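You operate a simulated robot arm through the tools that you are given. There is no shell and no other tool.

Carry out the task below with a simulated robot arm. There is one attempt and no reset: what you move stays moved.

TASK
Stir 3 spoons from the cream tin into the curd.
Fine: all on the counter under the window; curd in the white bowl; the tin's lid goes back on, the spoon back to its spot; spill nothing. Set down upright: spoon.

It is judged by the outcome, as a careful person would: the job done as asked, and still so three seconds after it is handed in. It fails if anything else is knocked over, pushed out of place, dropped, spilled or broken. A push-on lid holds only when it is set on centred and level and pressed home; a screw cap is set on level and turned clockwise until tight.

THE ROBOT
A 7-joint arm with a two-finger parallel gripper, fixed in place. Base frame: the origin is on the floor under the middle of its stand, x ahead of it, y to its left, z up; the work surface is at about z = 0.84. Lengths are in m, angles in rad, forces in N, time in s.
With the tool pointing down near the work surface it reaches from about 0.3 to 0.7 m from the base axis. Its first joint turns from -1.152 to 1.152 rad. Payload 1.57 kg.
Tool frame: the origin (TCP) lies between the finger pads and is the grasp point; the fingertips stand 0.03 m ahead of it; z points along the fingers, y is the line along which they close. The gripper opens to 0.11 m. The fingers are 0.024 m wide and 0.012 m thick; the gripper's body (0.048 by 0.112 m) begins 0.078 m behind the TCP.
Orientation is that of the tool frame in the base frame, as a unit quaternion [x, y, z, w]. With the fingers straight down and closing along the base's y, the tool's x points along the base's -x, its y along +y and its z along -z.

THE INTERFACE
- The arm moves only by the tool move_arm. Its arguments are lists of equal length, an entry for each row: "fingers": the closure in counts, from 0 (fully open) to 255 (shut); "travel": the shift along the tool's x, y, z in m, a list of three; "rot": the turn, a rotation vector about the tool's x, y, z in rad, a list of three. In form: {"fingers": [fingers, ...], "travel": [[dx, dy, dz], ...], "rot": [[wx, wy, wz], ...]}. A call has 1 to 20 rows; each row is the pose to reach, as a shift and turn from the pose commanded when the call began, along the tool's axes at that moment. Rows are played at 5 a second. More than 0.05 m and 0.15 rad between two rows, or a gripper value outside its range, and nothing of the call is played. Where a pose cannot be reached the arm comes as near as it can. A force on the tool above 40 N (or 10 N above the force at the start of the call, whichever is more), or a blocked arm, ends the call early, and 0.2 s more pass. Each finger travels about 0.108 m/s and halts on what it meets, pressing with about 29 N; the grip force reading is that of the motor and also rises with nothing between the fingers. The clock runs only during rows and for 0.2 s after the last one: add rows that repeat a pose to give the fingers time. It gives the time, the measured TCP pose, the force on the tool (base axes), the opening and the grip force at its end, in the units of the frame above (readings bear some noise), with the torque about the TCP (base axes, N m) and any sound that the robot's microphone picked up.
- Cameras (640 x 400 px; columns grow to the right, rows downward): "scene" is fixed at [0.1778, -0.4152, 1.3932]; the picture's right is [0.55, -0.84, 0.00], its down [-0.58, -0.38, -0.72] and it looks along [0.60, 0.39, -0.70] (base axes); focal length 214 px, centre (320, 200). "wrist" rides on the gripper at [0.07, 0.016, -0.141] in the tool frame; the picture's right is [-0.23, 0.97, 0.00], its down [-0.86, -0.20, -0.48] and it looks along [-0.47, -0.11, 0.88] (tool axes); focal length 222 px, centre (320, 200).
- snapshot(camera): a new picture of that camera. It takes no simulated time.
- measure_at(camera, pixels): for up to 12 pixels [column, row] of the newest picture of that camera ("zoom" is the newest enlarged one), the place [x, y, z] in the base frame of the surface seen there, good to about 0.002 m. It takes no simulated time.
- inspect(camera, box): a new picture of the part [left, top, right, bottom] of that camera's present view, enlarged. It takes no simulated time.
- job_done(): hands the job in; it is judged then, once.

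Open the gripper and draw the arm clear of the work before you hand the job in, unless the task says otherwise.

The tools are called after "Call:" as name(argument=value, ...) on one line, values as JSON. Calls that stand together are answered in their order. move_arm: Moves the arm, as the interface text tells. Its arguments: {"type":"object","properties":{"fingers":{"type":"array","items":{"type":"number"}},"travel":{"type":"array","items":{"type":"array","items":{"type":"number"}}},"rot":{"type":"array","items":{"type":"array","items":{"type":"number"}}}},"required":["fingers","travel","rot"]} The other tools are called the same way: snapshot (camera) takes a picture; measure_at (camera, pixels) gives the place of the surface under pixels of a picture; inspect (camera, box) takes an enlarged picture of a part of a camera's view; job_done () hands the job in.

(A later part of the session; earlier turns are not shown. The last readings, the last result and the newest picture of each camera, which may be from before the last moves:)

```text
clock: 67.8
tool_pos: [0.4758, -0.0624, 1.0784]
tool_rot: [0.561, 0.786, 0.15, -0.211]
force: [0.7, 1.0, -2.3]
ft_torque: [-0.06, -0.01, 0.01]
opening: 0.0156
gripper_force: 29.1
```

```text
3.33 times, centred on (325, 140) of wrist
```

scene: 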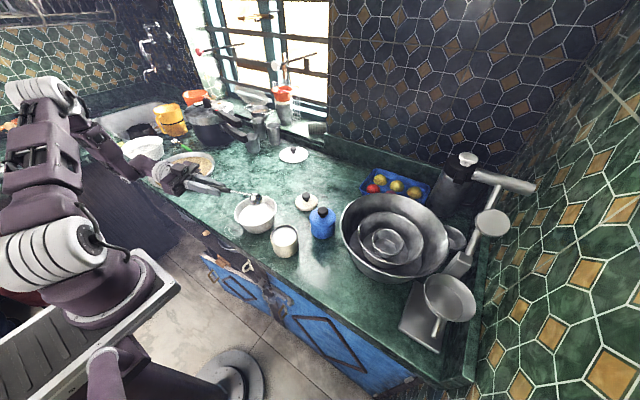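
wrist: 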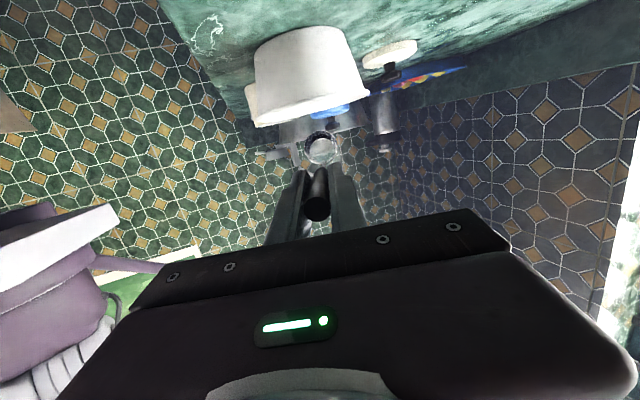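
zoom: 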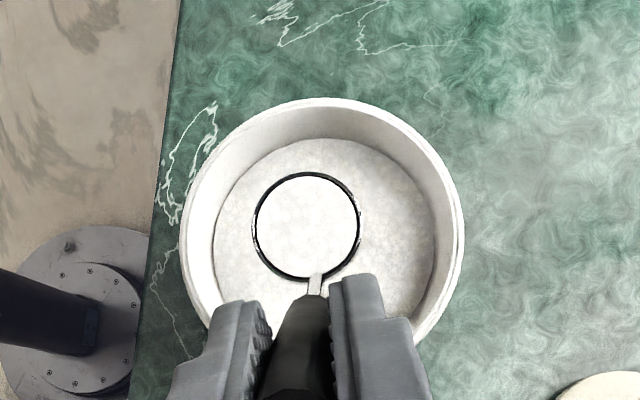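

The cup is again centred over the bowl. I pour the third spoon with the same motion.

Call:
move_arm(fingers=[255, 255, 255, 255, 255, 255, 255, 255, 255, 255, 255, 255, 255, 255, 255, 255, 255], travel=[[0.01776, 0, 0.00271], [0.0351, 0, 0.00792], [0.0517, 0, 0.01553], [0.06724, 0, 0.02543], [0.0814, 0, 0.03744], [0.09393, 0, 0.05138], [0.10456, 0, 0.06697], [0.11308, 0, 0.08396], [0.11932, 0, 0.10205], [0.12318, 0, 0.1209], [0.12455, 0, 0.1402], [0.12341, 0, 0.15959], [0.11974, 0, 0.17873], [0.11364, 0, 0.19727], [0.11364, 0, 0.19727], [0.11364, 0, 0.19727], [0.11364, 0, 0.19727]], rot=[[0, -0.1371, 0], [0, -0.2743, 0], [0, -0.4114, 0], [0, -0.5485, 0], [0, -0.6857, 0], [0, -0.8228, 0], [0, -0.9599, 0], [0, -1.0971, 0], [0, -1.2342, 0], [0, -1.3713, 0], [0, -1.5085, 0], [0, -1.6456, 0], [0, -1.7827, 0], [0, -1.9199, 0], [0, -1.9199, 0], [0, -1.9199, 0], [0, -1.9199, 0]])

Call:
inspect(camera="scene", box=[206, 175, 306, 250])

Call:
inspect(camera="wrist", box=[265, 90, 385, 190])

```text
clock: 71.4
tool_pos: [0.4105, 0.1252, 0.9659]
tool_rot: [0.445, 0.624, -0.373, 0.523]
force: [-0.1, 0.0, -0.7]
ft_torque: [0.09, 0.04, 0.0]
opening: 0.0154
gripper_force: 28.7
```

```text
5.33 times, centred on (256, 212) of scene
```

zoom: 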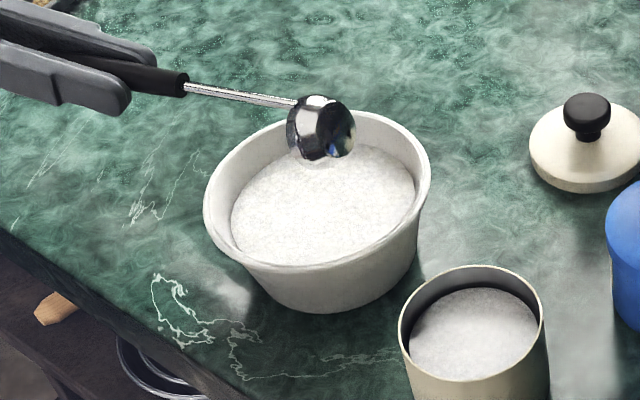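

```text
4.00 times, centred on (325, 140) of wrist
```

zoom: 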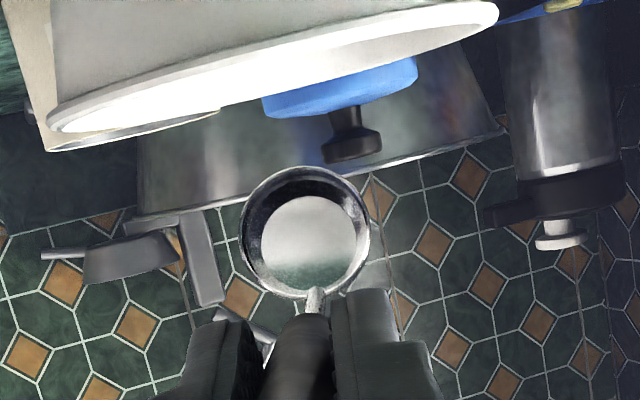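

The third spoon is emptied into the curd. Now I turn the cup back to 50° and lower it into the curd at the bowl's centre, keeping its lowest edge about 1.4 cm above the counter level.

Call:
move_arm(fingers=[255, 255, 255, 255, 255, 255, 255, 255, 255, 255, 255, 255, 255, 255, 255], travel=[[-0.02001, 0, 0.00028], [-0.03979, 0, 0.00283], [-0.05903, 0, 0.00763], [-0.07744, 0, 0.01457], [-0.09476, 0, 0.02352], [-0.11072, 0, 0.03434], [-0.12509, 0, 0.04681], [-0.13769, 0, 0.06074], [-0.11712, 0, 0.05929], [-0.09656, 0, 0.05783], [-0.07686, 0, 0.06131], [-0.06209, 0, 0.06391], [-0.05323, 0, 0.06547], [-0.04732, 0, 0.06651], [-0.04732, 0, 0.06651]], rot=[[0, 0.1309, 0], [0, 0.2618, 0], [0, 0.3927, 0], [0, 0.5236, 0], [0, 0.6545, 0], [0, 0.7854, 0], [0, 0.9163, 0], [0, 1.0472, 0], [0, 1.0472, 0], [0, 1.0472, 0], [0, 1.0472, 0], [0, 1.0472, 0], [0, 1.0472, 0], [0, 1.0472, 0], [0, 1.0472, 0]])

Call:
inspect(camera="scene", box=[206, 175, 306, 250])

Call:
inspect(camera="wrist", box=[245, 50, 405, 190])

```text
clock: 74.6
tool_pos: [0.4359, 0.0534, 1.0016]
tool_rot: [0.572, 0.802, -0.101, 0.141]
force: [-0.4, 0.6, -1.7]
ft_torque: [0.07, 0.04, -0.01]
opening: 0.0153
gripper_force: 28.8
```

```text
5.33 times, centred on (256, 212) of scene
```

zoom: 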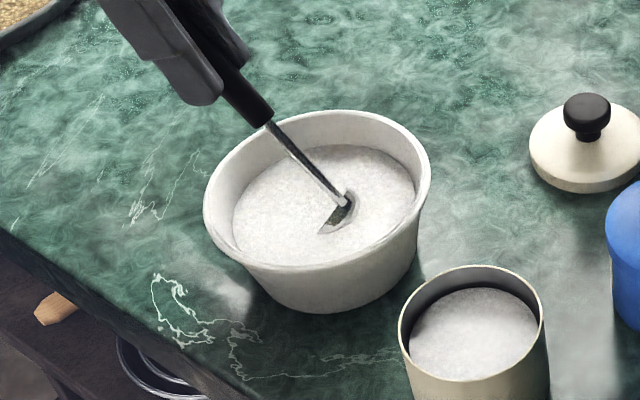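

```text
2.86 times, centred on (325, 120) of wrist
```

zoom: 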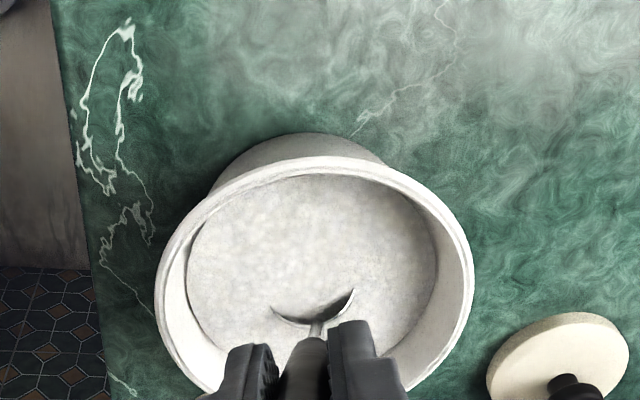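

The cup is immersed in the curd with no contact force. I stir in smooth 18 mm-radius circles around the bowl's centre.

Call:
move_arm(fingers=[255, 255, 255, 255, 255, 255, 255, 255, 255, 255, 255, 255, 255, 255, 255, 255, 255, 255, 255, 255], travel=[[-0.0085, 0, 0.0031], [-0.01692, 0, 0.00616], [-0.01197, 0.01273, 0.00435], [0, 0.018, 0], [0.01197, 0.01273, -0.00435], [0.01692, 0, -0.00616], [0.01197, -0.01273, -0.00435], [0, -0.018, 0], [-0.01197, -0.01273, 0.00435], [-0.01692, 0, 0.00616], [-0.01197, 0.01273, 0.00435], [0, 0.018, 0], [0.01197, 0.01273, -0.00435], [0.01692, 0, -0.00616], [0.01197, -0.01273, -0.00435], [0, -0.018, 0], [-0.01197, -0.01273, 0.00435], [-0.01692, 0, 0.00616], [-0.0085, 0, 0.0031], [0, 0, 0]], rot=[[0, 0, 0], [0, 0, 0], [0, 0, 0], [0, 0, 0], [0, 0, 0], [0, 0, 0], [0, 0, 0], [0, 0, 0], [0, 0, 0], [0, 0, 0], [0, 0, 0], [0, 0, 0], [0, 0, 0], [0, 0, 0], [0, 0, 0], [0, 0, 0], [0, 0, 0], [0, 0, 0], [0, 0, 0], [0, 0, 0]])

Call:
inspect(camera="scene", box=[206, 175, 306, 250])

Call:
inspect(camera="wrist", box=[245, 50, 405, 190])

```text
clock: 78.8
tool_pos: [0.4358, 0.0538, 1.0013]
tool_rot: [0.573, 0.801, -0.1, 0.141]
force: [-0.3, 0.0, -1.1]
ft_torque: [0.01, 0.03, -0.01]
opening: 0.0155
gripper_force: 28.6
```

```text
5.33 times, centred on (256, 212) of scene
```

zoom: 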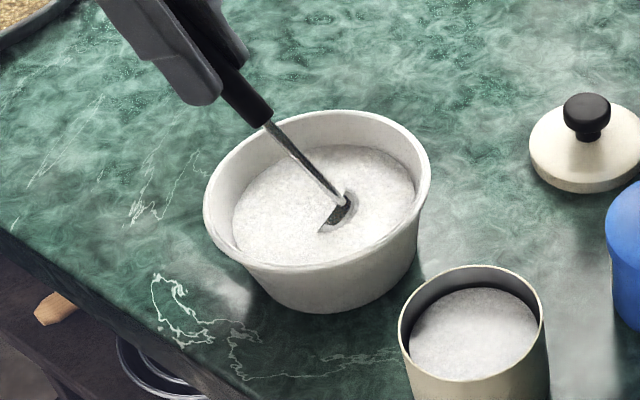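

```text
2.86 times, centred on (325, 120) of wrist
```

zoom: 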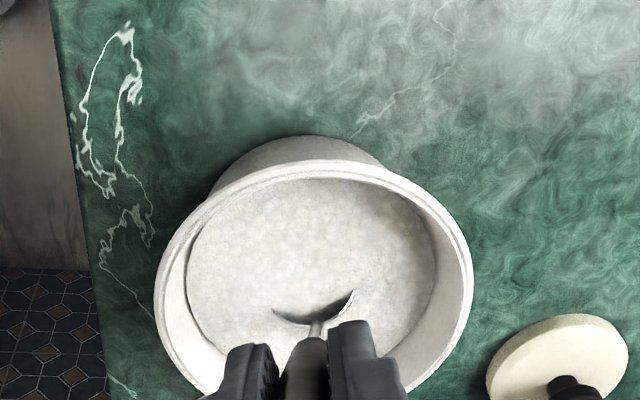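

The bowl has not moved. I stir on with two more rounds of slightly larger circles, then two in the other direction.

Call:
move_arm(fingers=[255, 255, 255, 255, 255, 255, 255, 255, 255, 255, 255, 255, 255, 255, 255, 255, 255, 255, 255, 255], travel=[[-0.0094, 0, 0.0034], [-0.0188, 0, 0.00684], [-0.01329, 0.01414, 0.00484], [0, 0.02, 0], [0.01329, 0.01414, -0.00484], [0.0188, 0, -0.00684], [0.01329, -0.01414, -0.00484], [0, -0.02, 0], [-0.01329, -0.01414, 0.00484], [-0.0188, 0, 0.00684], [-0.01329, 0.01414, 0.00484], [0, 0.02, 0], [0.01329, 0.01414, -0.00484], [0.0188, 0, -0.00684], [0.01329, -0.01414, -0.00484], [0, -0.02, 0], [-0.01329, -0.01414, 0.00484], [-0.0188, 0, 0.00684], [-0.0094, 0, 0.0034], [0, 0, 0]], rot=[[0, 0, 0], [0, 0, 0], [0, 0, 0], [0, 0, 0], [0, 0, 0], [0, 0, 0], [0, 0, 0], [0, 0, 0], [0, 0, 0], [0, 0, 0], [0, 0, 0], [0, 0, 0], [0, 0, 0], [0, 0, 0], [0, 0, 0], [0, 0, 0], [0, 0, 0], [0, 0, 0], [0, 0, 0], [0, 0, 0]])

Call:
move_arm(fingers=[255, 255, 255, 255, 255, 255, 255, 255, 255, 255, 255, 255, 255, 255, 255, 255, 255, 255, 255, 255], travel=[[-0.0094, 0, 0.0034], [-0.0188, 0, 0.00684], [-0.01329, -0.01414, 0.00484], [0, -0.02, 0], [0.01329, -0.01414, -0.00484], [0.0188, 0, -0.00684], [0.01329, 0.01414, -0.00484], [0, 0.02, 0], [-0.01329, 0.01414, 0.00484], [-0.0188, 0, 0.00684], [-0.01329, -0.01414, 0.00484], [0, -0.02, 0], [0.01329, -0.01414, -0.00484], [0.0188, 0, -0.00684], [0.01329, 0.01414, -0.00484], [0, 0.02, 0], [-0.01329, 0.01414, 0.00484], [-0.0188, 0, 0.00684], [-0.0094, 0, 0.0034], [0, 0, 0]], rot=[[0, 0, 0], [0, 0, 0], [0, 0, 0], [0, 0, 0], [0, 0, 0], [0, 0, 0], [0, 0, 0], [0, 0, 0], [0, 0, 0], [0, 0, 0], [0, 0, 0], [0, 0, 0], [0, 0, 0], [0, 0, 0], [0, 0, 0], [0, 0, 0], [0, 0, 0], [0, 0, 0], [0, 0, 0], [0, 0, 0]])

Call:
inspect(camera="scene", box=[206, 175, 306, 250])

Call:
inspect(camera="wrist", box=[245, 50, 405, 190])

```text
clock: 83.0
tool_pos: [0.4368, 0.0552, 0.9995]
tool_rot: [0.572, 0.802, -0.1, 0.141]
force: [0.4, 0.2, -0.4]
ft_torque: [0.09, 0.02, -0.01]
opening: 0.0158
gripper_force: 29.1
```

```text
clock: 87.2
tool_pos: [0.4352, 0.0542, 1.0006]
tool_rot: [0.572, 0.802, -0.101, 0.142]
force: [1.1, -0.2, -1.9]
ft_torque: [0.06, 0.03, 0.01]
opening: 0.0157
gripper_force: 28.9
```

```text
5.33 times, centred on (256, 212) of scene
```

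zoom: 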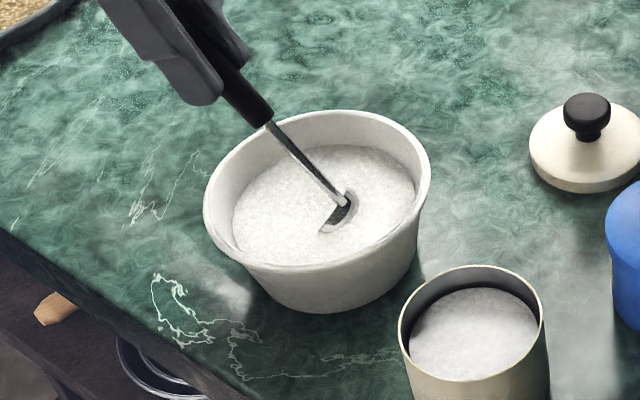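

```text
2.86 times, centred on (325, 120) of wrist
```

zoom: 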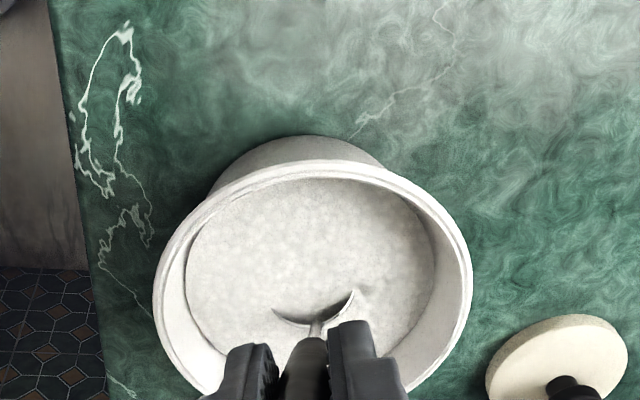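

The mixture looks even and nothing has left the bowl. I add two more turns for good measure.

Call:
move_arm(fingers=[255, 255, 255, 255, 255, 255, 255, 255, 255, 255, 255, 255, 255, 255, 255, 255, 255, 255, 255, 255], travel=[[-0.0094, 0, 0.0034], [-0.0188, 0, 0.00684], [-0.01329, 0.01414, 0.00484], [0, 0.02, 0], [0.01329, 0.01414, -0.00484], [0.0188, 0, -0.00684], [0.01329, -0.01414, -0.00484], [0, -0.02, 0], [-0.01329, -0.01414, 0.00484], [-0.0188, 0, 0.00684], [-0.01329, 0.01414, 0.00484], [0, 0.02, 0], [0.01329, 0.01414, -0.00484], [0.0188, 0, -0.00684], [0.01329, -0.01414, -0.00484], [0, -0.02, 0], [-0.01329, -0.01414, 0.00484], [-0.0188, 0, 0.00684], [-0.0094, 0, 0.0034], [0, 0, 0]], rot=[[0, 0, 0], [0, 0, 0], [0, 0, 0], [0, 0, 0], [0, 0, 0], [0, 0, 0], [0, 0, 0], [0, 0, 0], [0, 0, 0], [0, 0, 0], [0, 0, 0], [0, 0, 0], [0, 0, 0], [0, 0, 0], [0, 0, 0], [0, 0, 0], [0, 0, 0], [0, 0, 0], [0, 0, 0], [0, 0, 0]])

Call:
snapshot(camera="scene")

```text
clock: 91.4
tool_pos: [0.4349, 0.0528, 1.0012]
tool_rot: [0.572, 0.802, -0.1, 0.142]
force: [0.7, 0.6, -0.7]
ft_torque: [0.08, 0.02, 0.0]
opening: 0.0156
gripper_force: 29.3
```

```text
taken
```

scene: 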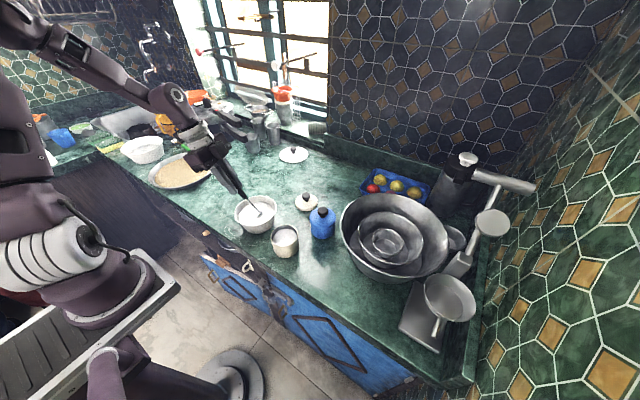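

Stirring is done. I lift the cup out while tipping it to 110° over the bowl's centre so that all curd drains back, and hold there.

Call:
move_arm(fingers=[255, 255, 255, 255, 255, 255, 255, 255, 255, 255, 255, 255, 255, 255, 255, 255, 255, 255], travel=[[0.01418, 0, -0.00464], [0.02696, 0, -0.00983], [0.03747, 0, -0.01436], [0.04704, 0, -0.01678], [0.0561, 0, -0.01535], [0.06535, 0, -0.01062], [0.0736, 0, -0.0024], [0.08129, 0, 0.00775], [0.08129, 0, 0.00775], [0.08129, 0, 0.00775], [0.08129, 0, 0.00775], [0.08129, 0, 0.00775], [0.08129, 0, 0.00775], [0.08129, 0, 0.00775], [0.08129, 0, 0.00775], [0.08129, 0, 0.00775], [0.08129, 0, 0.00775], [0.08129, 0, 0.00775]], rot=[[0, -0.1309, 0], [0, -0.2618, 0], [0, -0.3927, 0], [0, -0.5236, 0], [0, -0.6545, 0], [0, -0.7854, 0], [0, -0.9163, 0], [0, -1.0472, 0], [0, -1.0472, 0], [0, -1.0472, 0], [0, -1.0472, 0], [0, -1.0472, 0], [0, -1.0472, 0], [0, -1.0472, 0], [0, -1.0472, 0], [0, -1.0472, 0], [0, -1.0472, 0], [0, -1.0472, 0]])

Call:
inspect(camera="scene", box=[206, 175, 306, 250])

Call:
inspect(camera="wrist", box=[265, 90, 385, 190])

```text
clock: 95.2
tool_pos: [0.4116, 0.1245, 0.9652]
tool_rot: [0.444, 0.624, -0.373, 0.524]
force: [-0.8, 0.5, -1.5]
ft_torque: [0.12, 0.06, -0.02]
opening: 0.0154
gripper_force: 28.5
```

```text
5.33 times, centred on (256, 212) of scene
```

zoom: 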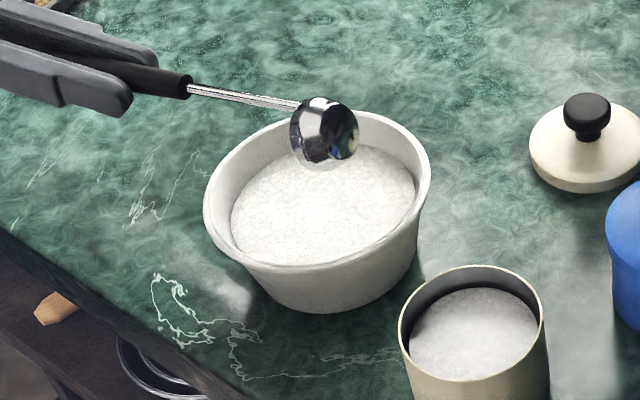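

```text
4.00 times, centred on (325, 140) of wrist
```

zoom: 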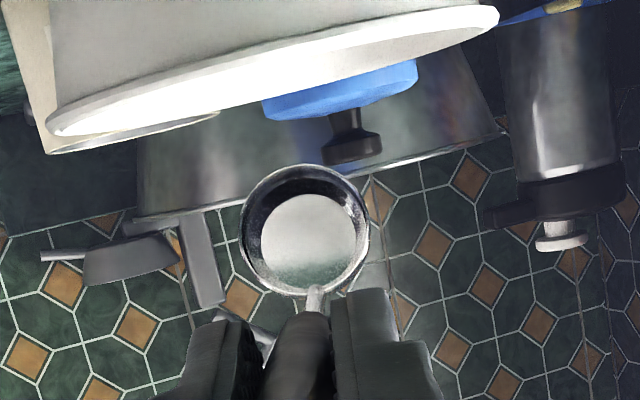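

The cup is clean and empty. I turn it upright over the bowl again at a safe height.

Call:
move_arm(fingers=[255, 255, 255, 255, 255, 255, 255, 255, 255, 255, 255, 255, 255, 255, 255], travel=[[-0.02001, 0, 0.00028], [-0.03979, 0, 0.00283], [-0.05903, 0, 0.00763], [-0.07744, 0, 0.01457], [-0.09476, 0, 0.02352], [-0.11072, 0, 0.03434], [-0.12509, 0, 0.04681], [-0.13769, 0, 0.06074], [-0.14663, 0, 0.07808], [-0.15297, 0, 0.09657], [-0.15657, 0, 0.11574], [-0.15734, 0, 0.13525], [-0.15528, 0, 0.15467], [-0.15044, 0, 0.17356], [-0.15044, 0, 0.17356]], rot=[[0, 0.1309, 0], [0, 0.2618, 0], [0, 0.3927, 0], [0, 0.5236, 0], [0, 0.6545, 0], [0, 0.7854, 0], [0, 0.9163, 0], [0, 1.0472, 0], [0, 1.1926, 0], [0, 1.3381, 0], [0, 1.4835, 0], [0, 1.629, 0], [0, 1.7744, 0], [0, 1.9199, 0], [0, 1.9199, 0]])

Call:
inspect(camera="wrist", box=[245, 80, 405, 200])

Call:
inspect(camera="scene", box=[206, 160, 326, 250])

```text
clock: 98.4
tool_pos: [0.4759, -0.0622, 1.0848]
tool_rot: [0.561, 0.786, 0.152, -0.21]
force: [0.0, -0.3, -1.4]
ft_torque: [-0.03, 0.0, 0.0]
opening: 0.0155
gripper_force: 28.9
```

```text
3.33 times, centred on (325, 140) of wrist
```

zoom: 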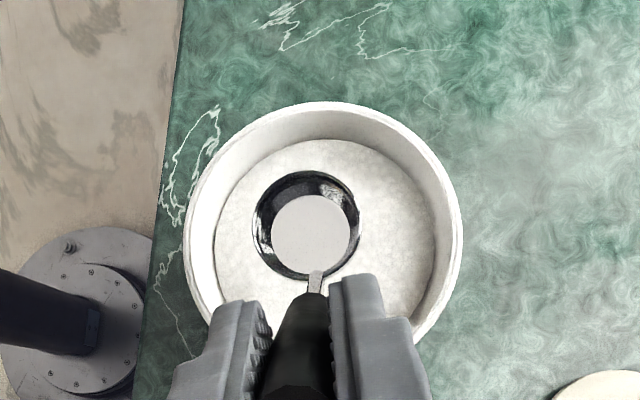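

```text
4.44 times, centred on (266, 205) of scene
```

zoom: 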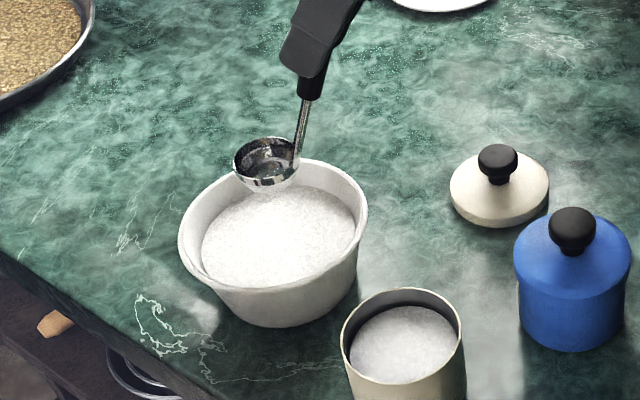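

The spoon is empty, upright and unslipped. I move it to above its old spot, beside the bowl.

Call:
move_arm(fingers=[255, 255, 255, 255, 255, 255, 255], travel=[[0.0107, 0.0194, 0.0062], [0.0249, 0.0454, 0.0144], [0.0391, 0.0713, 0.0226], [0.0533, 0.0972, 0.0308], [0.064, 0.1166, 0.037], [0.0711, 0.1296, 0.0411], [0.0711, 0.1296, 0.0411]], rot=[[0, 0, 0], [0, 0, 0], [0, 0, 0], [0, 0, 0], [0, 0, 0], [0, 0, 0], [0, 0, 0]])

Call:
snapshot(camera="wrist")

Call:
inspect(camera="scene", box=[225, 140, 305, 200])

```text
clock: 100.0
tool_pos: [0.5714, 0.0571, 1.0824]
tool_rot: [0.562, 0.786, 0.15, -0.211]
force: [0.9, 1.2, -1.6]
ft_torque: [-0.02, -0.01, 0.03]
opening: 0.0156
gripper_force: 29.0
```

```text
taken
```

wrist: 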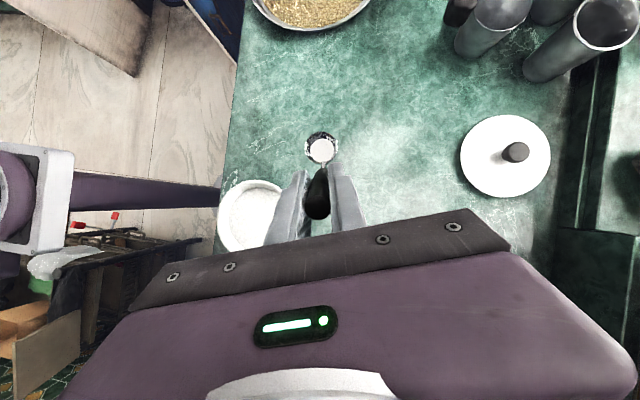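

```text
6.67 times, centred on (265, 170) of scene
```

zoom: 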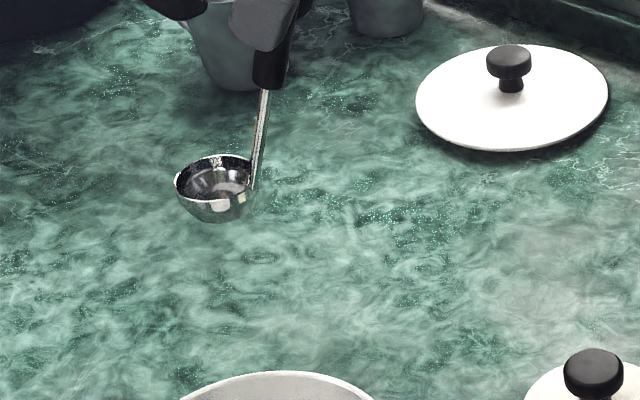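

It is above its old spot. I lower 10 cm and then check before the final centimetre.

Call:
move_arm(fingers=[255, 255, 255, 255, 255, 255], travel=[[-0.0125, 0, 0.0217], [-0.025, 0, 0.0433], [-0.0375, 0, 0.065], [-0.045, 0, 0.0779], [-0.05, 0, 0.0866], [-0.05, 0, 0.0866]], rot=[[0, 0, 0], [0, 0, 0], [0, 0, 0], [0, 0, 0], [0, 0, 0], [0, 0, 0]])

Call:
inspect(camera="scene", box=[225, 140, 305, 200])

Call:
inspect(camera="wrist", box=[260, 125, 390, 225])

```text
clock: 101.4
tool_pos: [0.5711, 0.0577, 0.9834]
tool_rot: [0.561, 0.786, 0.151, -0.21]
force: [0.0, -0.8, -0.8]
ft_torque: [-0.05, -0.01, 0.01]
opening: 0.0155
gripper_force: 28.8
```

```text
6.67 times, centred on (265, 170) of scene
```

zoom: 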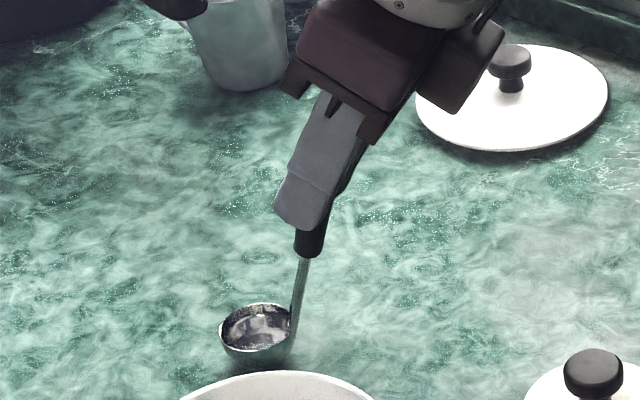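

```text
4.00 times, centred on (325, 175) of wrist
```

zoom: 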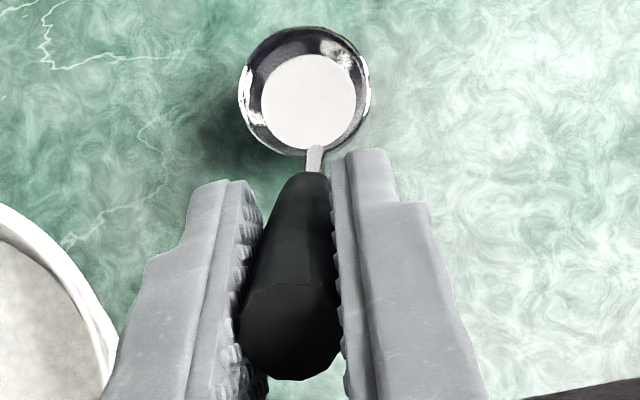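

The spoon has tilted about 1.5° in the grip (cup 3 mm nearer the handle side); I correct that with a small turn while lowering another 8 mm.

Call:
move_arm(fingers=[255, 255, 255, 255, 255], travel=[[-0.001, 0, 0.0017], [-0.002, 0, 0.0035], [-0.003, 0, 0.0052], [-0.004, 0, 0.0069], [-0.0045, 0, 0.0078]], rot=[[0, 0.01, 0], [0, 0.018, 0], [0, 0.026, 0], [0, 0.026, 0], [0, 0.026, 0]])

Call:
inspect(camera="scene", box=[235, 165, 285, 205])

Call:
inspect(camera="wrist", box=[260, 125, 390, 225])

```text
clock: 102.6
tool_pos: [0.5719, 0.0558, 0.9748]
tool_rot: [0.558, 0.785, 0.158, -0.221]
force: [-1.6, -6.0, 20.8]
ft_torque: [0.34, 0.5, 0.11]
opening: 0.0159
gripper_force: 29.7
```

```text
10.00 times, centred on (260, 185) of scene
```

zoom: 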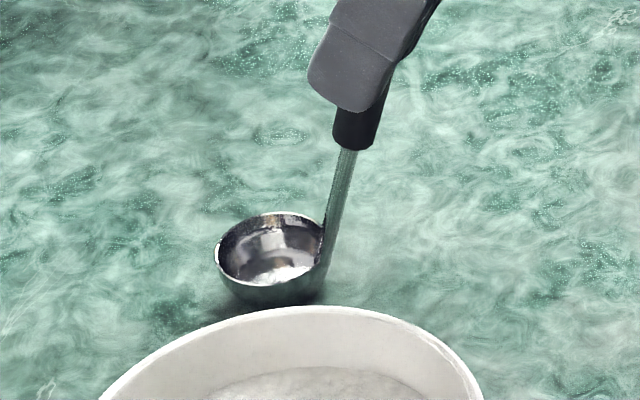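

```text
4.00 times, centred on (325, 175) of wrist
```

zoom: 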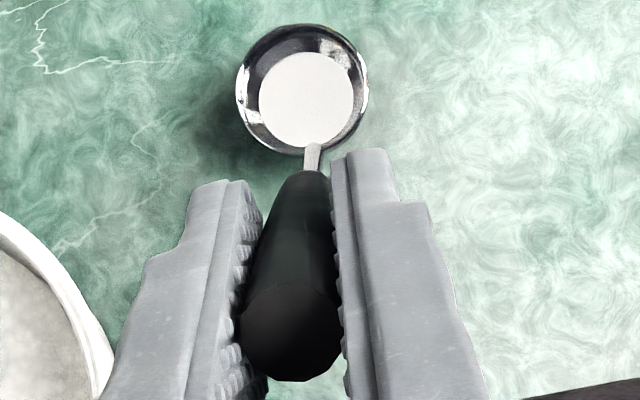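

Contact came at TCP z≈0.975 with ~21 N, 4 mm sooner than expected. I measure the spoon's handle top and cup to see how it stands now.

Call:
measure_at(camera="zoom", pixels=[[290, 335], [265, 335], [315, 335], [290, 310], [290, 360], [303, 95], [244, 90], [362, 90], [300, 40], [313, 155]])

Call:
inspect(camera="scene", box=[225, 150, 305, 210])

Call:
measure_at(camera="zoom", pixels=[[228, 260], [235, 285], [265, 300], [285, 292], [255, 268], [310, 190], [300, 230], [295, 260]])

```text
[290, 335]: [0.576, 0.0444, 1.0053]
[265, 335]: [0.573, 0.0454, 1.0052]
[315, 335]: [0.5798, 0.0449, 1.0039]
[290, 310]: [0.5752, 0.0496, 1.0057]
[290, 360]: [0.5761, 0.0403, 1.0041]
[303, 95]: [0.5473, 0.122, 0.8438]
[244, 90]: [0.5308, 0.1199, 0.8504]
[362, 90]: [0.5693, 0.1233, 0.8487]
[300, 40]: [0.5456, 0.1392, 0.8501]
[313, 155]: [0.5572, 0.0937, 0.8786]
```

```text
6.67 times, centred on (265, 180) of scene
```

zoom: 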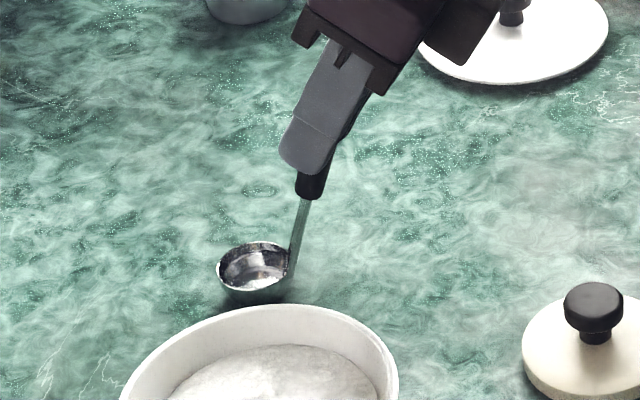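

```text
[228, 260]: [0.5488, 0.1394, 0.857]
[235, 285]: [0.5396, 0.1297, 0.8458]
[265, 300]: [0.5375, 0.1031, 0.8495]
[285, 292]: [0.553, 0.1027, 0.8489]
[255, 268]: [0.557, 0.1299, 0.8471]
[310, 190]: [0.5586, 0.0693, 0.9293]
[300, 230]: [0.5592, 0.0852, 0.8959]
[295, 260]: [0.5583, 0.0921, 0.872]
```

The scene view and torque show my 1.5° correction was wrong: the cup moved 2 mm to the left and its handle side touches first. I raise 4 mm and take that turn back.

Call:
move_arm(fingers=[255, 255, 255, 255, 255], travel=[[0.0011, 0, -0.0017], [0.0021, 0, -0.0034], [0.0021, 0, -0.0034], [0.0021, 0, -0.0034], [0.0021, 0, -0.0034]], rot=[[0, 0, 0], [0, 0, 0], [0, -0.013, 0], [0, -0.026, 0], [0, -0.026, 0]])

Call:
inspect(camera="scene", box=[225, 150, 305, 210])

Call:
inspect(camera="wrist", box=[260, 125, 390, 225])

```text
clock: 103.8
tool_pos: [0.5715, 0.0578, 0.9789]
tool_rot: [0.56, 0.787, 0.15, -0.211]
force: [0.1, 0.3, -0.4]
ft_torque: [-0.04, 0.0, 0.01]
opening: 0.0156
gripper_force: 28.9
```

```text
6.67 times, centred on (265, 180) of scene
```

zoom: 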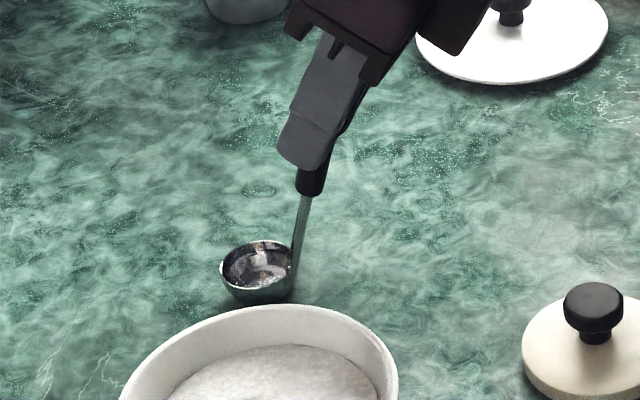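

```text
4.00 times, centred on (325, 175) of wrist
```

zoom: 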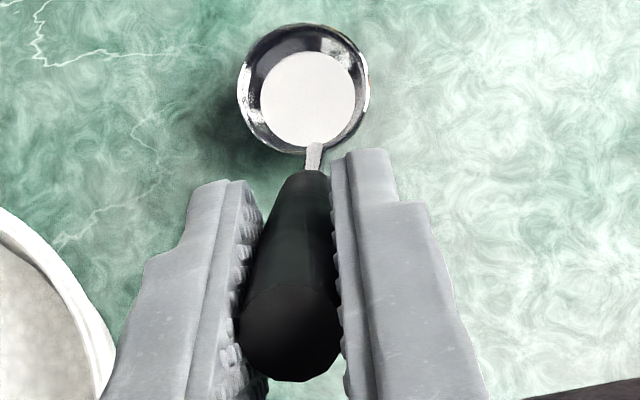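

The spoon's image now matches its original standing picture (cup columns 221–294). I lower by single millimetres with force checks.

Call:
move_arm(fingers=[255, 255, 255], travel=[[-0.0005, 0, 0.00087], [-0.001, 0, 0.00173], [-0.001, 0, 0.00173]], rot=[[0, 0, 0], [0, 0, 0], [0, 0, 0]])

```text
clock: 104.6
tool_pos: [0.5722, 0.0579, 0.9771]
tool_rot: [0.561, 0.786, 0.15, -0.211]
force: [0.8, -3.4, 6.9]
ft_torque: [0.1, 0.07, 0.01]
opening: 0.0157
gripper_force: 29.0
```

Light contact (7 N), with the torque indicating the far lip side touching first, so a half correction is right. I turn +0.012 rad and lower 1 mm to feel again.

Call:
move_arm(fingers=[255, 255, 255, 255], travel=[[0, 0, 0], [0, 0, 0], [-0.0005, 0, 0.00087], [-0.0005, 0, 0.00087]], rot=[[0, 0.006, 0], [0, 0.012, 0], [0, 0.012, 0], [0, 0.012, 0]])

Call:
inspect(camera="scene", box=[225, 150, 305, 210])

```text
clock: 105.6
tool_pos: [0.572, 0.0563, 0.977]
tool_rot: [0.56, 0.785, 0.155, -0.215]
force: [1.4, -7.5, 22.9]
ft_torque: [0.17, 0.03, 0.02]
opening: 0.0156
gripper_force: 28.3
```

```text
6.67 times, centred on (265, 180) of scene
```

zoom: 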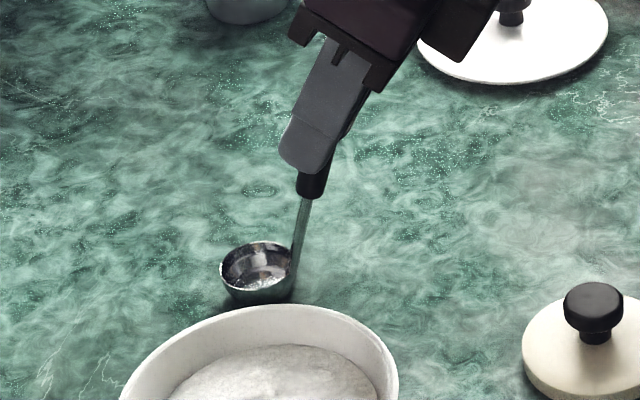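

The cup now sits essentially flat at its old place (columns 220–295). I ease off 0.8 mm to relax the force and open the fingers gently.

Call:
move_arm(fingers=[255, 255, 225, 215, 205, 190, 170, 150, 130, 110, 110], travel=[[0.0002, 0, -0.00035], [0.0004, 0, -0.0007], [0.0004, 0, -0.0007], [0.0004, 0, -0.0007], [0.0004, 0, -0.0007], [0.0004, 0, -0.0007], [0.0004, 0, -0.0007], [0.0004, 0, -0.0007], [0.0004, 0, -0.0007], [0.0004, 0, -0.0007], [0.0004, 0, -0.0007]], rot=[[0, 0, 0], [0, 0, 0], [0, 0, 0], [0, 0, 0], [0, 0, 0], [0, 0, 0], [0, 0, 0], [0, 0, 0], [0, 0, 0], [0, 0, 0], [0, 0, 0]])

Call:
inspect(camera="scene", box=[225, 150, 305, 210])

Call:
inspect(camera="wrist", box=[260, 125, 390, 225])

```text
clock: 108.0
tool_pos: [0.5712, 0.0563, 0.9752]
tool_rot: [0.56, 0.786, 0.153, -0.215]
force: [0.0, 0.7, -0.1]
ft_torque: [-0.03, 0.0, 0.02]
opening: 0.0624
gripper_force: 0.1
```

```text
6.67 times, centred on (265, 180) of scene
```

zoom: 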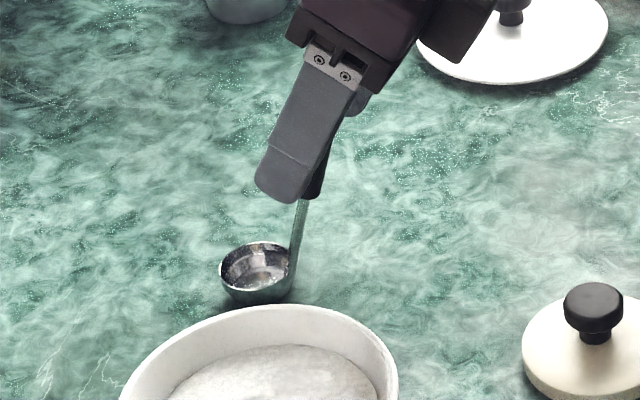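

```text
4.00 times, centred on (325, 175) of wrist
```

zoom: 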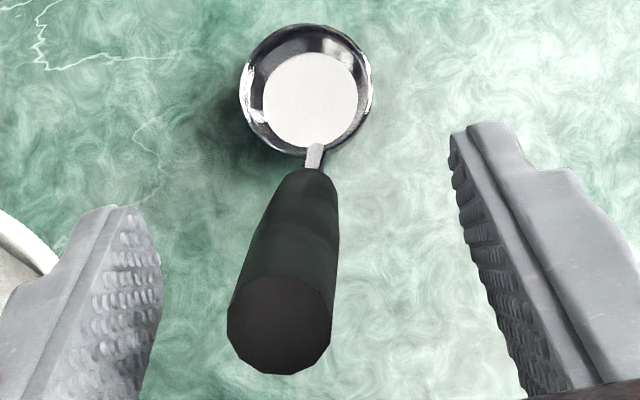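

The spoon stands free on its old spot. I back the fingers straight out along the tool axis.

Call:
move_arm(fingers=[110, 110, 110, 110, 110, 110, 110], travel=[[0, 0, -0.01], [0, 0, -0.03], [0, 0, -0.055], [0, 0, -0.085], [0, 0, -0.115], [0, 0, -0.14], [0, 0, -0.14]], rot=[[0, 0, 0], [0, 0, 0], [0, 0, 0], [0, 0, 0], [0, 0, 0], [0, 0, 0], [0, 0, 0]])

Call:
snapshot(camera="scene")

Call:
inspect(camera="scene", box=[225, 150, 305, 210])

Call:
inspect(camera="wrist", box=[285, 105, 355, 170])

```text
clock: 109.6
tool_pos: [0.5957, -0.0096, 1.0966]
tool_rot: [0.56, 0.785, 0.154, -0.215]
force: [-0.7, -0.1, 0.1]
ft_torque: [0.01, -0.01, 0.01]
opening: 0.0627
gripper_force: 0.1
```

```text
taken
```

scene: 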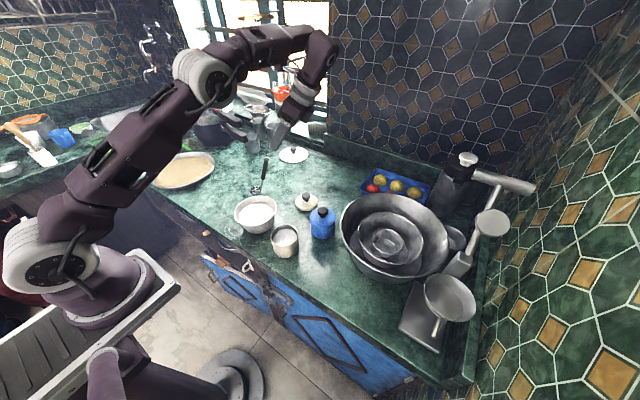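

```text
6.67 times, centred on (265, 180) of scene
```

zoom: 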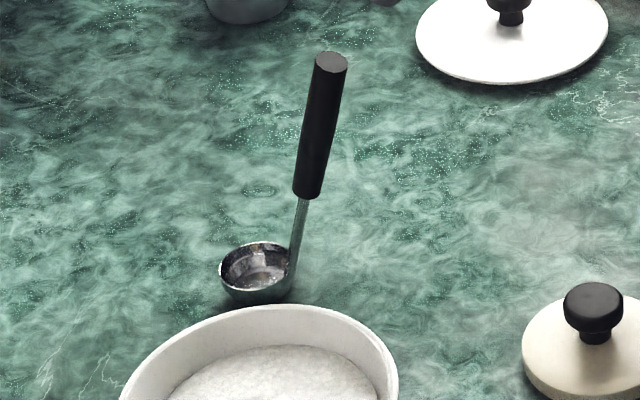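

```text
6.15 times, centred on (320, 138) of wrist
```

zoom: 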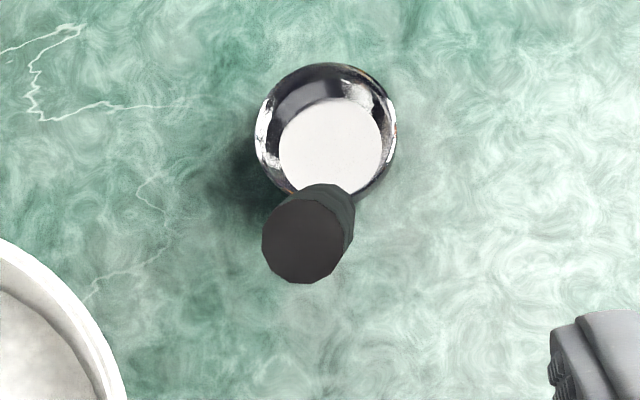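

The spoon stands on its spot just as before. Next I turn the hand to point down and move over the lid at (0.612,-0.070).

Call:
move_arm(fingers=[110, 110, 110, 110, 110, 110, 110], travel=[[-0.0144, -0.0009, -0.0002], [-0.0288, -0.0017, -0.0004], [-0.0433, -0.0026, -0.0005], [-0.0577, -0.0034, -0.0007], [-0.0721, -0.0043, -0.0009], [-0.0721, -0.0043, -0.0009], [-0.0721, -0.0043, -0.0009]], rot=[[0, -0.1071, 0], [0, -0.2142, 0], [0, -0.3214, 0], [0, -0.4285, 0], [0, -0.5356, 0], [0, -0.5356, 0], [0, -0.5356, 0]])

Call:
snapshot(camera="wrist")

Call:
snapshot(camera="scene")

```text
clock: 111.2
tool_pos: [0.6112, -0.071, 1.0609]
tool_rot: [0.581, 0.814, 0.0, 0.0]
force: [1.0, -0.3, -0.4]
ft_torque: [0.01, -0.04, -0.01]
opening: 0.0626
gripper_force: 0.1
```

```text
taken
```

wrist: 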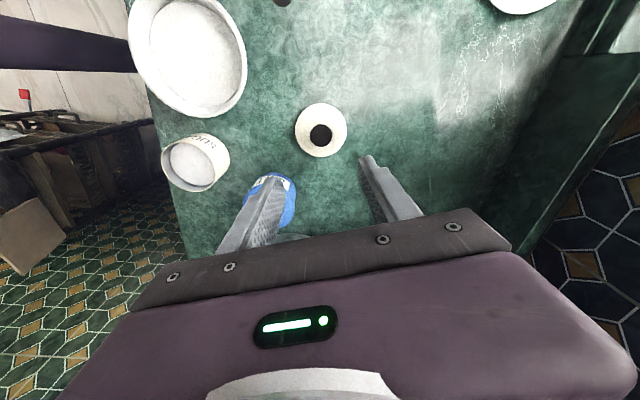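

```text
taken
```

scene: 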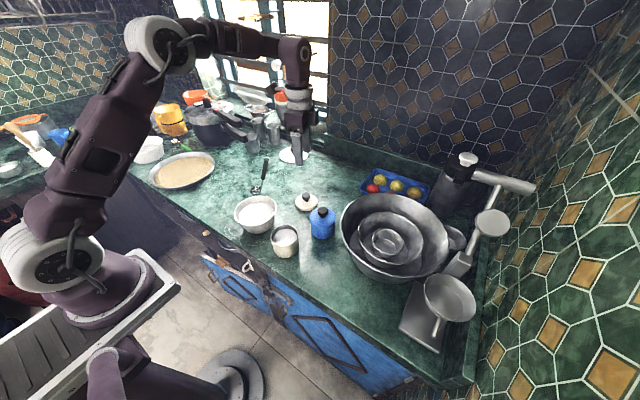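

The knob shows at (321,136), almost exactly on the tool axis. I zoom to verify and then go down.

Call:
inspect(camera="wrist", box=[285, 95, 360, 165])

Call:
measure_at(camera="wrist", pixels=[[321, 135], [313, 135], [329, 135], [321, 128], [321, 143], [300, 128], [343, 128]])

```text
5.71 times, centred on (322, 130) of wrist
```

zoom: 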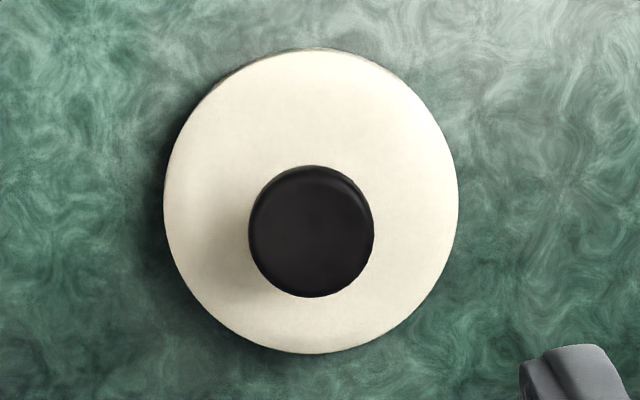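

```text
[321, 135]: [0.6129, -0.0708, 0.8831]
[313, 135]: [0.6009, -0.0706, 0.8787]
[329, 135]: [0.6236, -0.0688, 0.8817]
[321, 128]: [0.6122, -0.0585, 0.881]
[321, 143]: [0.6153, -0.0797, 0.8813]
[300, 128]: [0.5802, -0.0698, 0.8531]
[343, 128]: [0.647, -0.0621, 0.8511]
```

The knob is centred to about 1 mm. I descend to z≈0.890, stopping just before closing.

Call:
move_arm(fingers=[110, 110, 110, 110, 110, 110, 110, 110], travel=[[0.001, 0, 0.03], [0.001, 0, 0.065], [0.001, 0, 0.1], [0.001, 0, 0.13], [0.001, 0, 0.15], [0.001, 0, 0.163], [0.001, 0, 0.17], [0.001, 0, 0.17]], rot=[[0, 0, 0], [0, 0, 0], [0, 0, 0], [0, 0, 0], [0, 0, 0], [0, 0, 0], [0, 0, 0], [0, 0, 0]])

Call:
inspect(camera="scene", box=[260, 150, 340, 210])

Call:
inspect(camera="wrist", box=[250, 125, 390, 235])

```text
clock: 113.0
tool_pos: [0.61, -0.0687, 0.8905]
tool_rot: [0.581, 0.814, 0.001, 0.0]
force: [-0.7, 0.4, -0.2]
ft_torque: [-0.01, -0.03, -0.02]
opening: 0.0626
gripper_force: 0.1
```

```text
6.67 times, centred on (300, 180) of scene
```

zoom: 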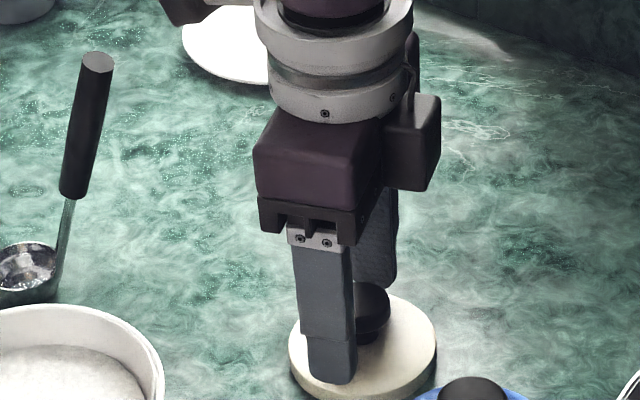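

```text
3.64 times, centred on (320, 180) of wrist
```

zoom: 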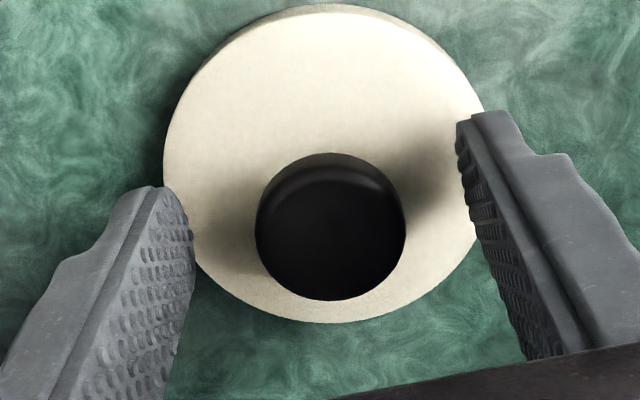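

The fingers straddle the knob above the lid's top. I close on it.

Call:
move_arm(fingers=[140, 165, 180, 190, 255, 255, 255], travel=[[0, 0, 0], [0, 0, 0], [0, 0, 0], [0, 0, 0], [0, 0, 0], [0, 0, 0], [0, 0, 0]], rot=[[0, 0, 0], [0, 0, 0], [0, 0, 0], [0, 0, 0], [0, 0, 0], [0, 0, 0], [0, 0, 0]])

Call:
move_arm(fingers=[255, 255, 255, 255, 255, 255], travel=[[0, 0, -0.01], [0, 0, -0.035], [0, 0, -0.07], [0, 0, -0.11], [0, 0, -0.15], [0, 0, -0.15]], rot=[[0, 0, 0], [0, 0, 0], [0, 0, 0], [0, 0, 0], [0, 0, 0], [0, 0, 0]])

Call:
snapshot(camera="wrist")

Call:
snapshot(camera="scene")

```text
clock: 114.6
tool_pos: [0.6101, -0.0684, 0.8908]
tool_rot: [0.581, 0.814, 0.001, 0.0]
force: [-0.8, -0.2, 0.3]
ft_torque: [0.0, -0.01, 0.01]
opening: 0.0303
gripper_force: 28.8
```

```text
clock: 116.0
tool_pos: [0.6111, -0.0702, 1.0424]
tool_rot: [0.581, 0.814, 0.0, 0.0]
force: [-0.4, -0.2, -0.6]
ft_torque: [0.04, 0.0, 0.02]
opening: 0.0305
gripper_force: 28.9
```

```text
taken
```

wrist: 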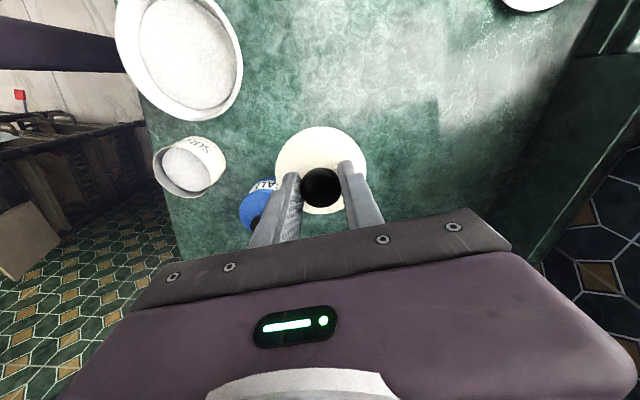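

```text
taken
```

scene: 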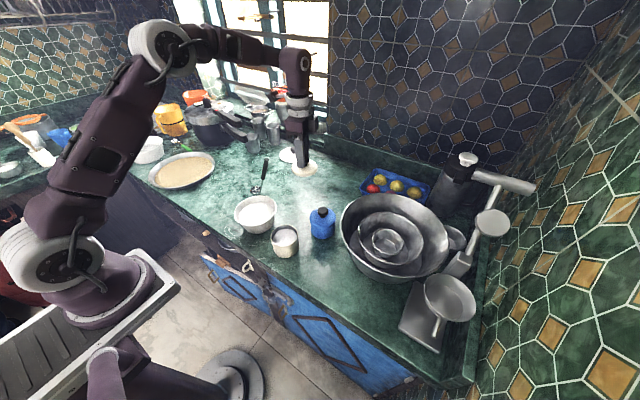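

The lid is lifted and level. I re-measure the tin's rim in the scene view with nothing in the way.

Call:
inspect(camera="scene", box=[260, 215, 310, 260])

Call:
inspect(camera="wrist", box=[145, 125, 235, 205])

Call:
measure_at(camera="zoom", pixels=[[150, 195], [180, 240], [230, 282], [285, 300], [335, 275], [345, 235], [335, 180], [300, 130], [250, 95], [200, 85], [160, 110], [146, 150]])

```text
8.89 times, centred on (285, 238) of scene
```

zoom: 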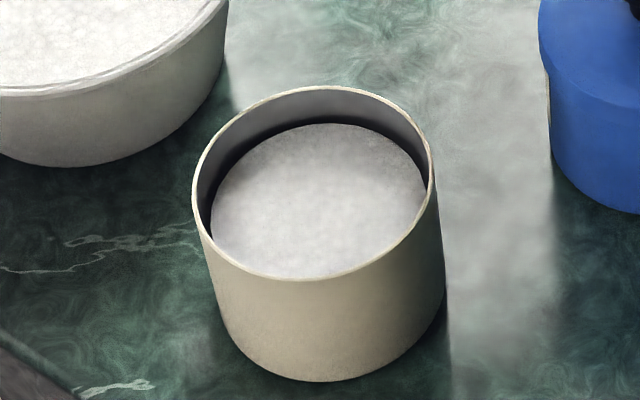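

```text
5.00 times, centred on (190, 165) of wrist
```

zoom: 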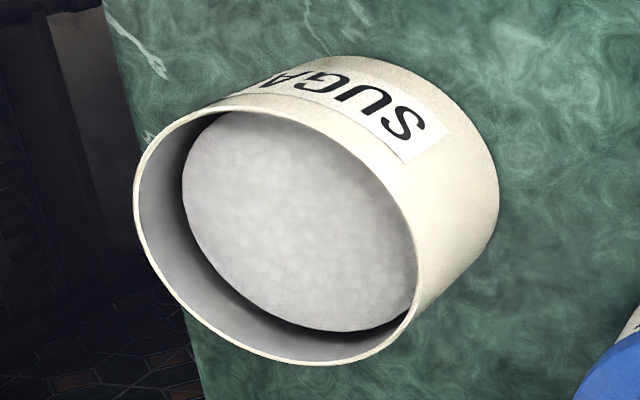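

```text
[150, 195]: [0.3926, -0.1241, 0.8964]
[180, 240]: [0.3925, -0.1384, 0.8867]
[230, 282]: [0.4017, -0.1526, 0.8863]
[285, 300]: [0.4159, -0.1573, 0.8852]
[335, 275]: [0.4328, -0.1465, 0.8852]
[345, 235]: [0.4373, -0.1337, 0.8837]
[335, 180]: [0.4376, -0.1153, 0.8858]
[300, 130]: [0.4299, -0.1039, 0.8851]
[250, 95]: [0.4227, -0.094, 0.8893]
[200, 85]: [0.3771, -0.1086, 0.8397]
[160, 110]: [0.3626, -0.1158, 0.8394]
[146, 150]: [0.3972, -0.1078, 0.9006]
```

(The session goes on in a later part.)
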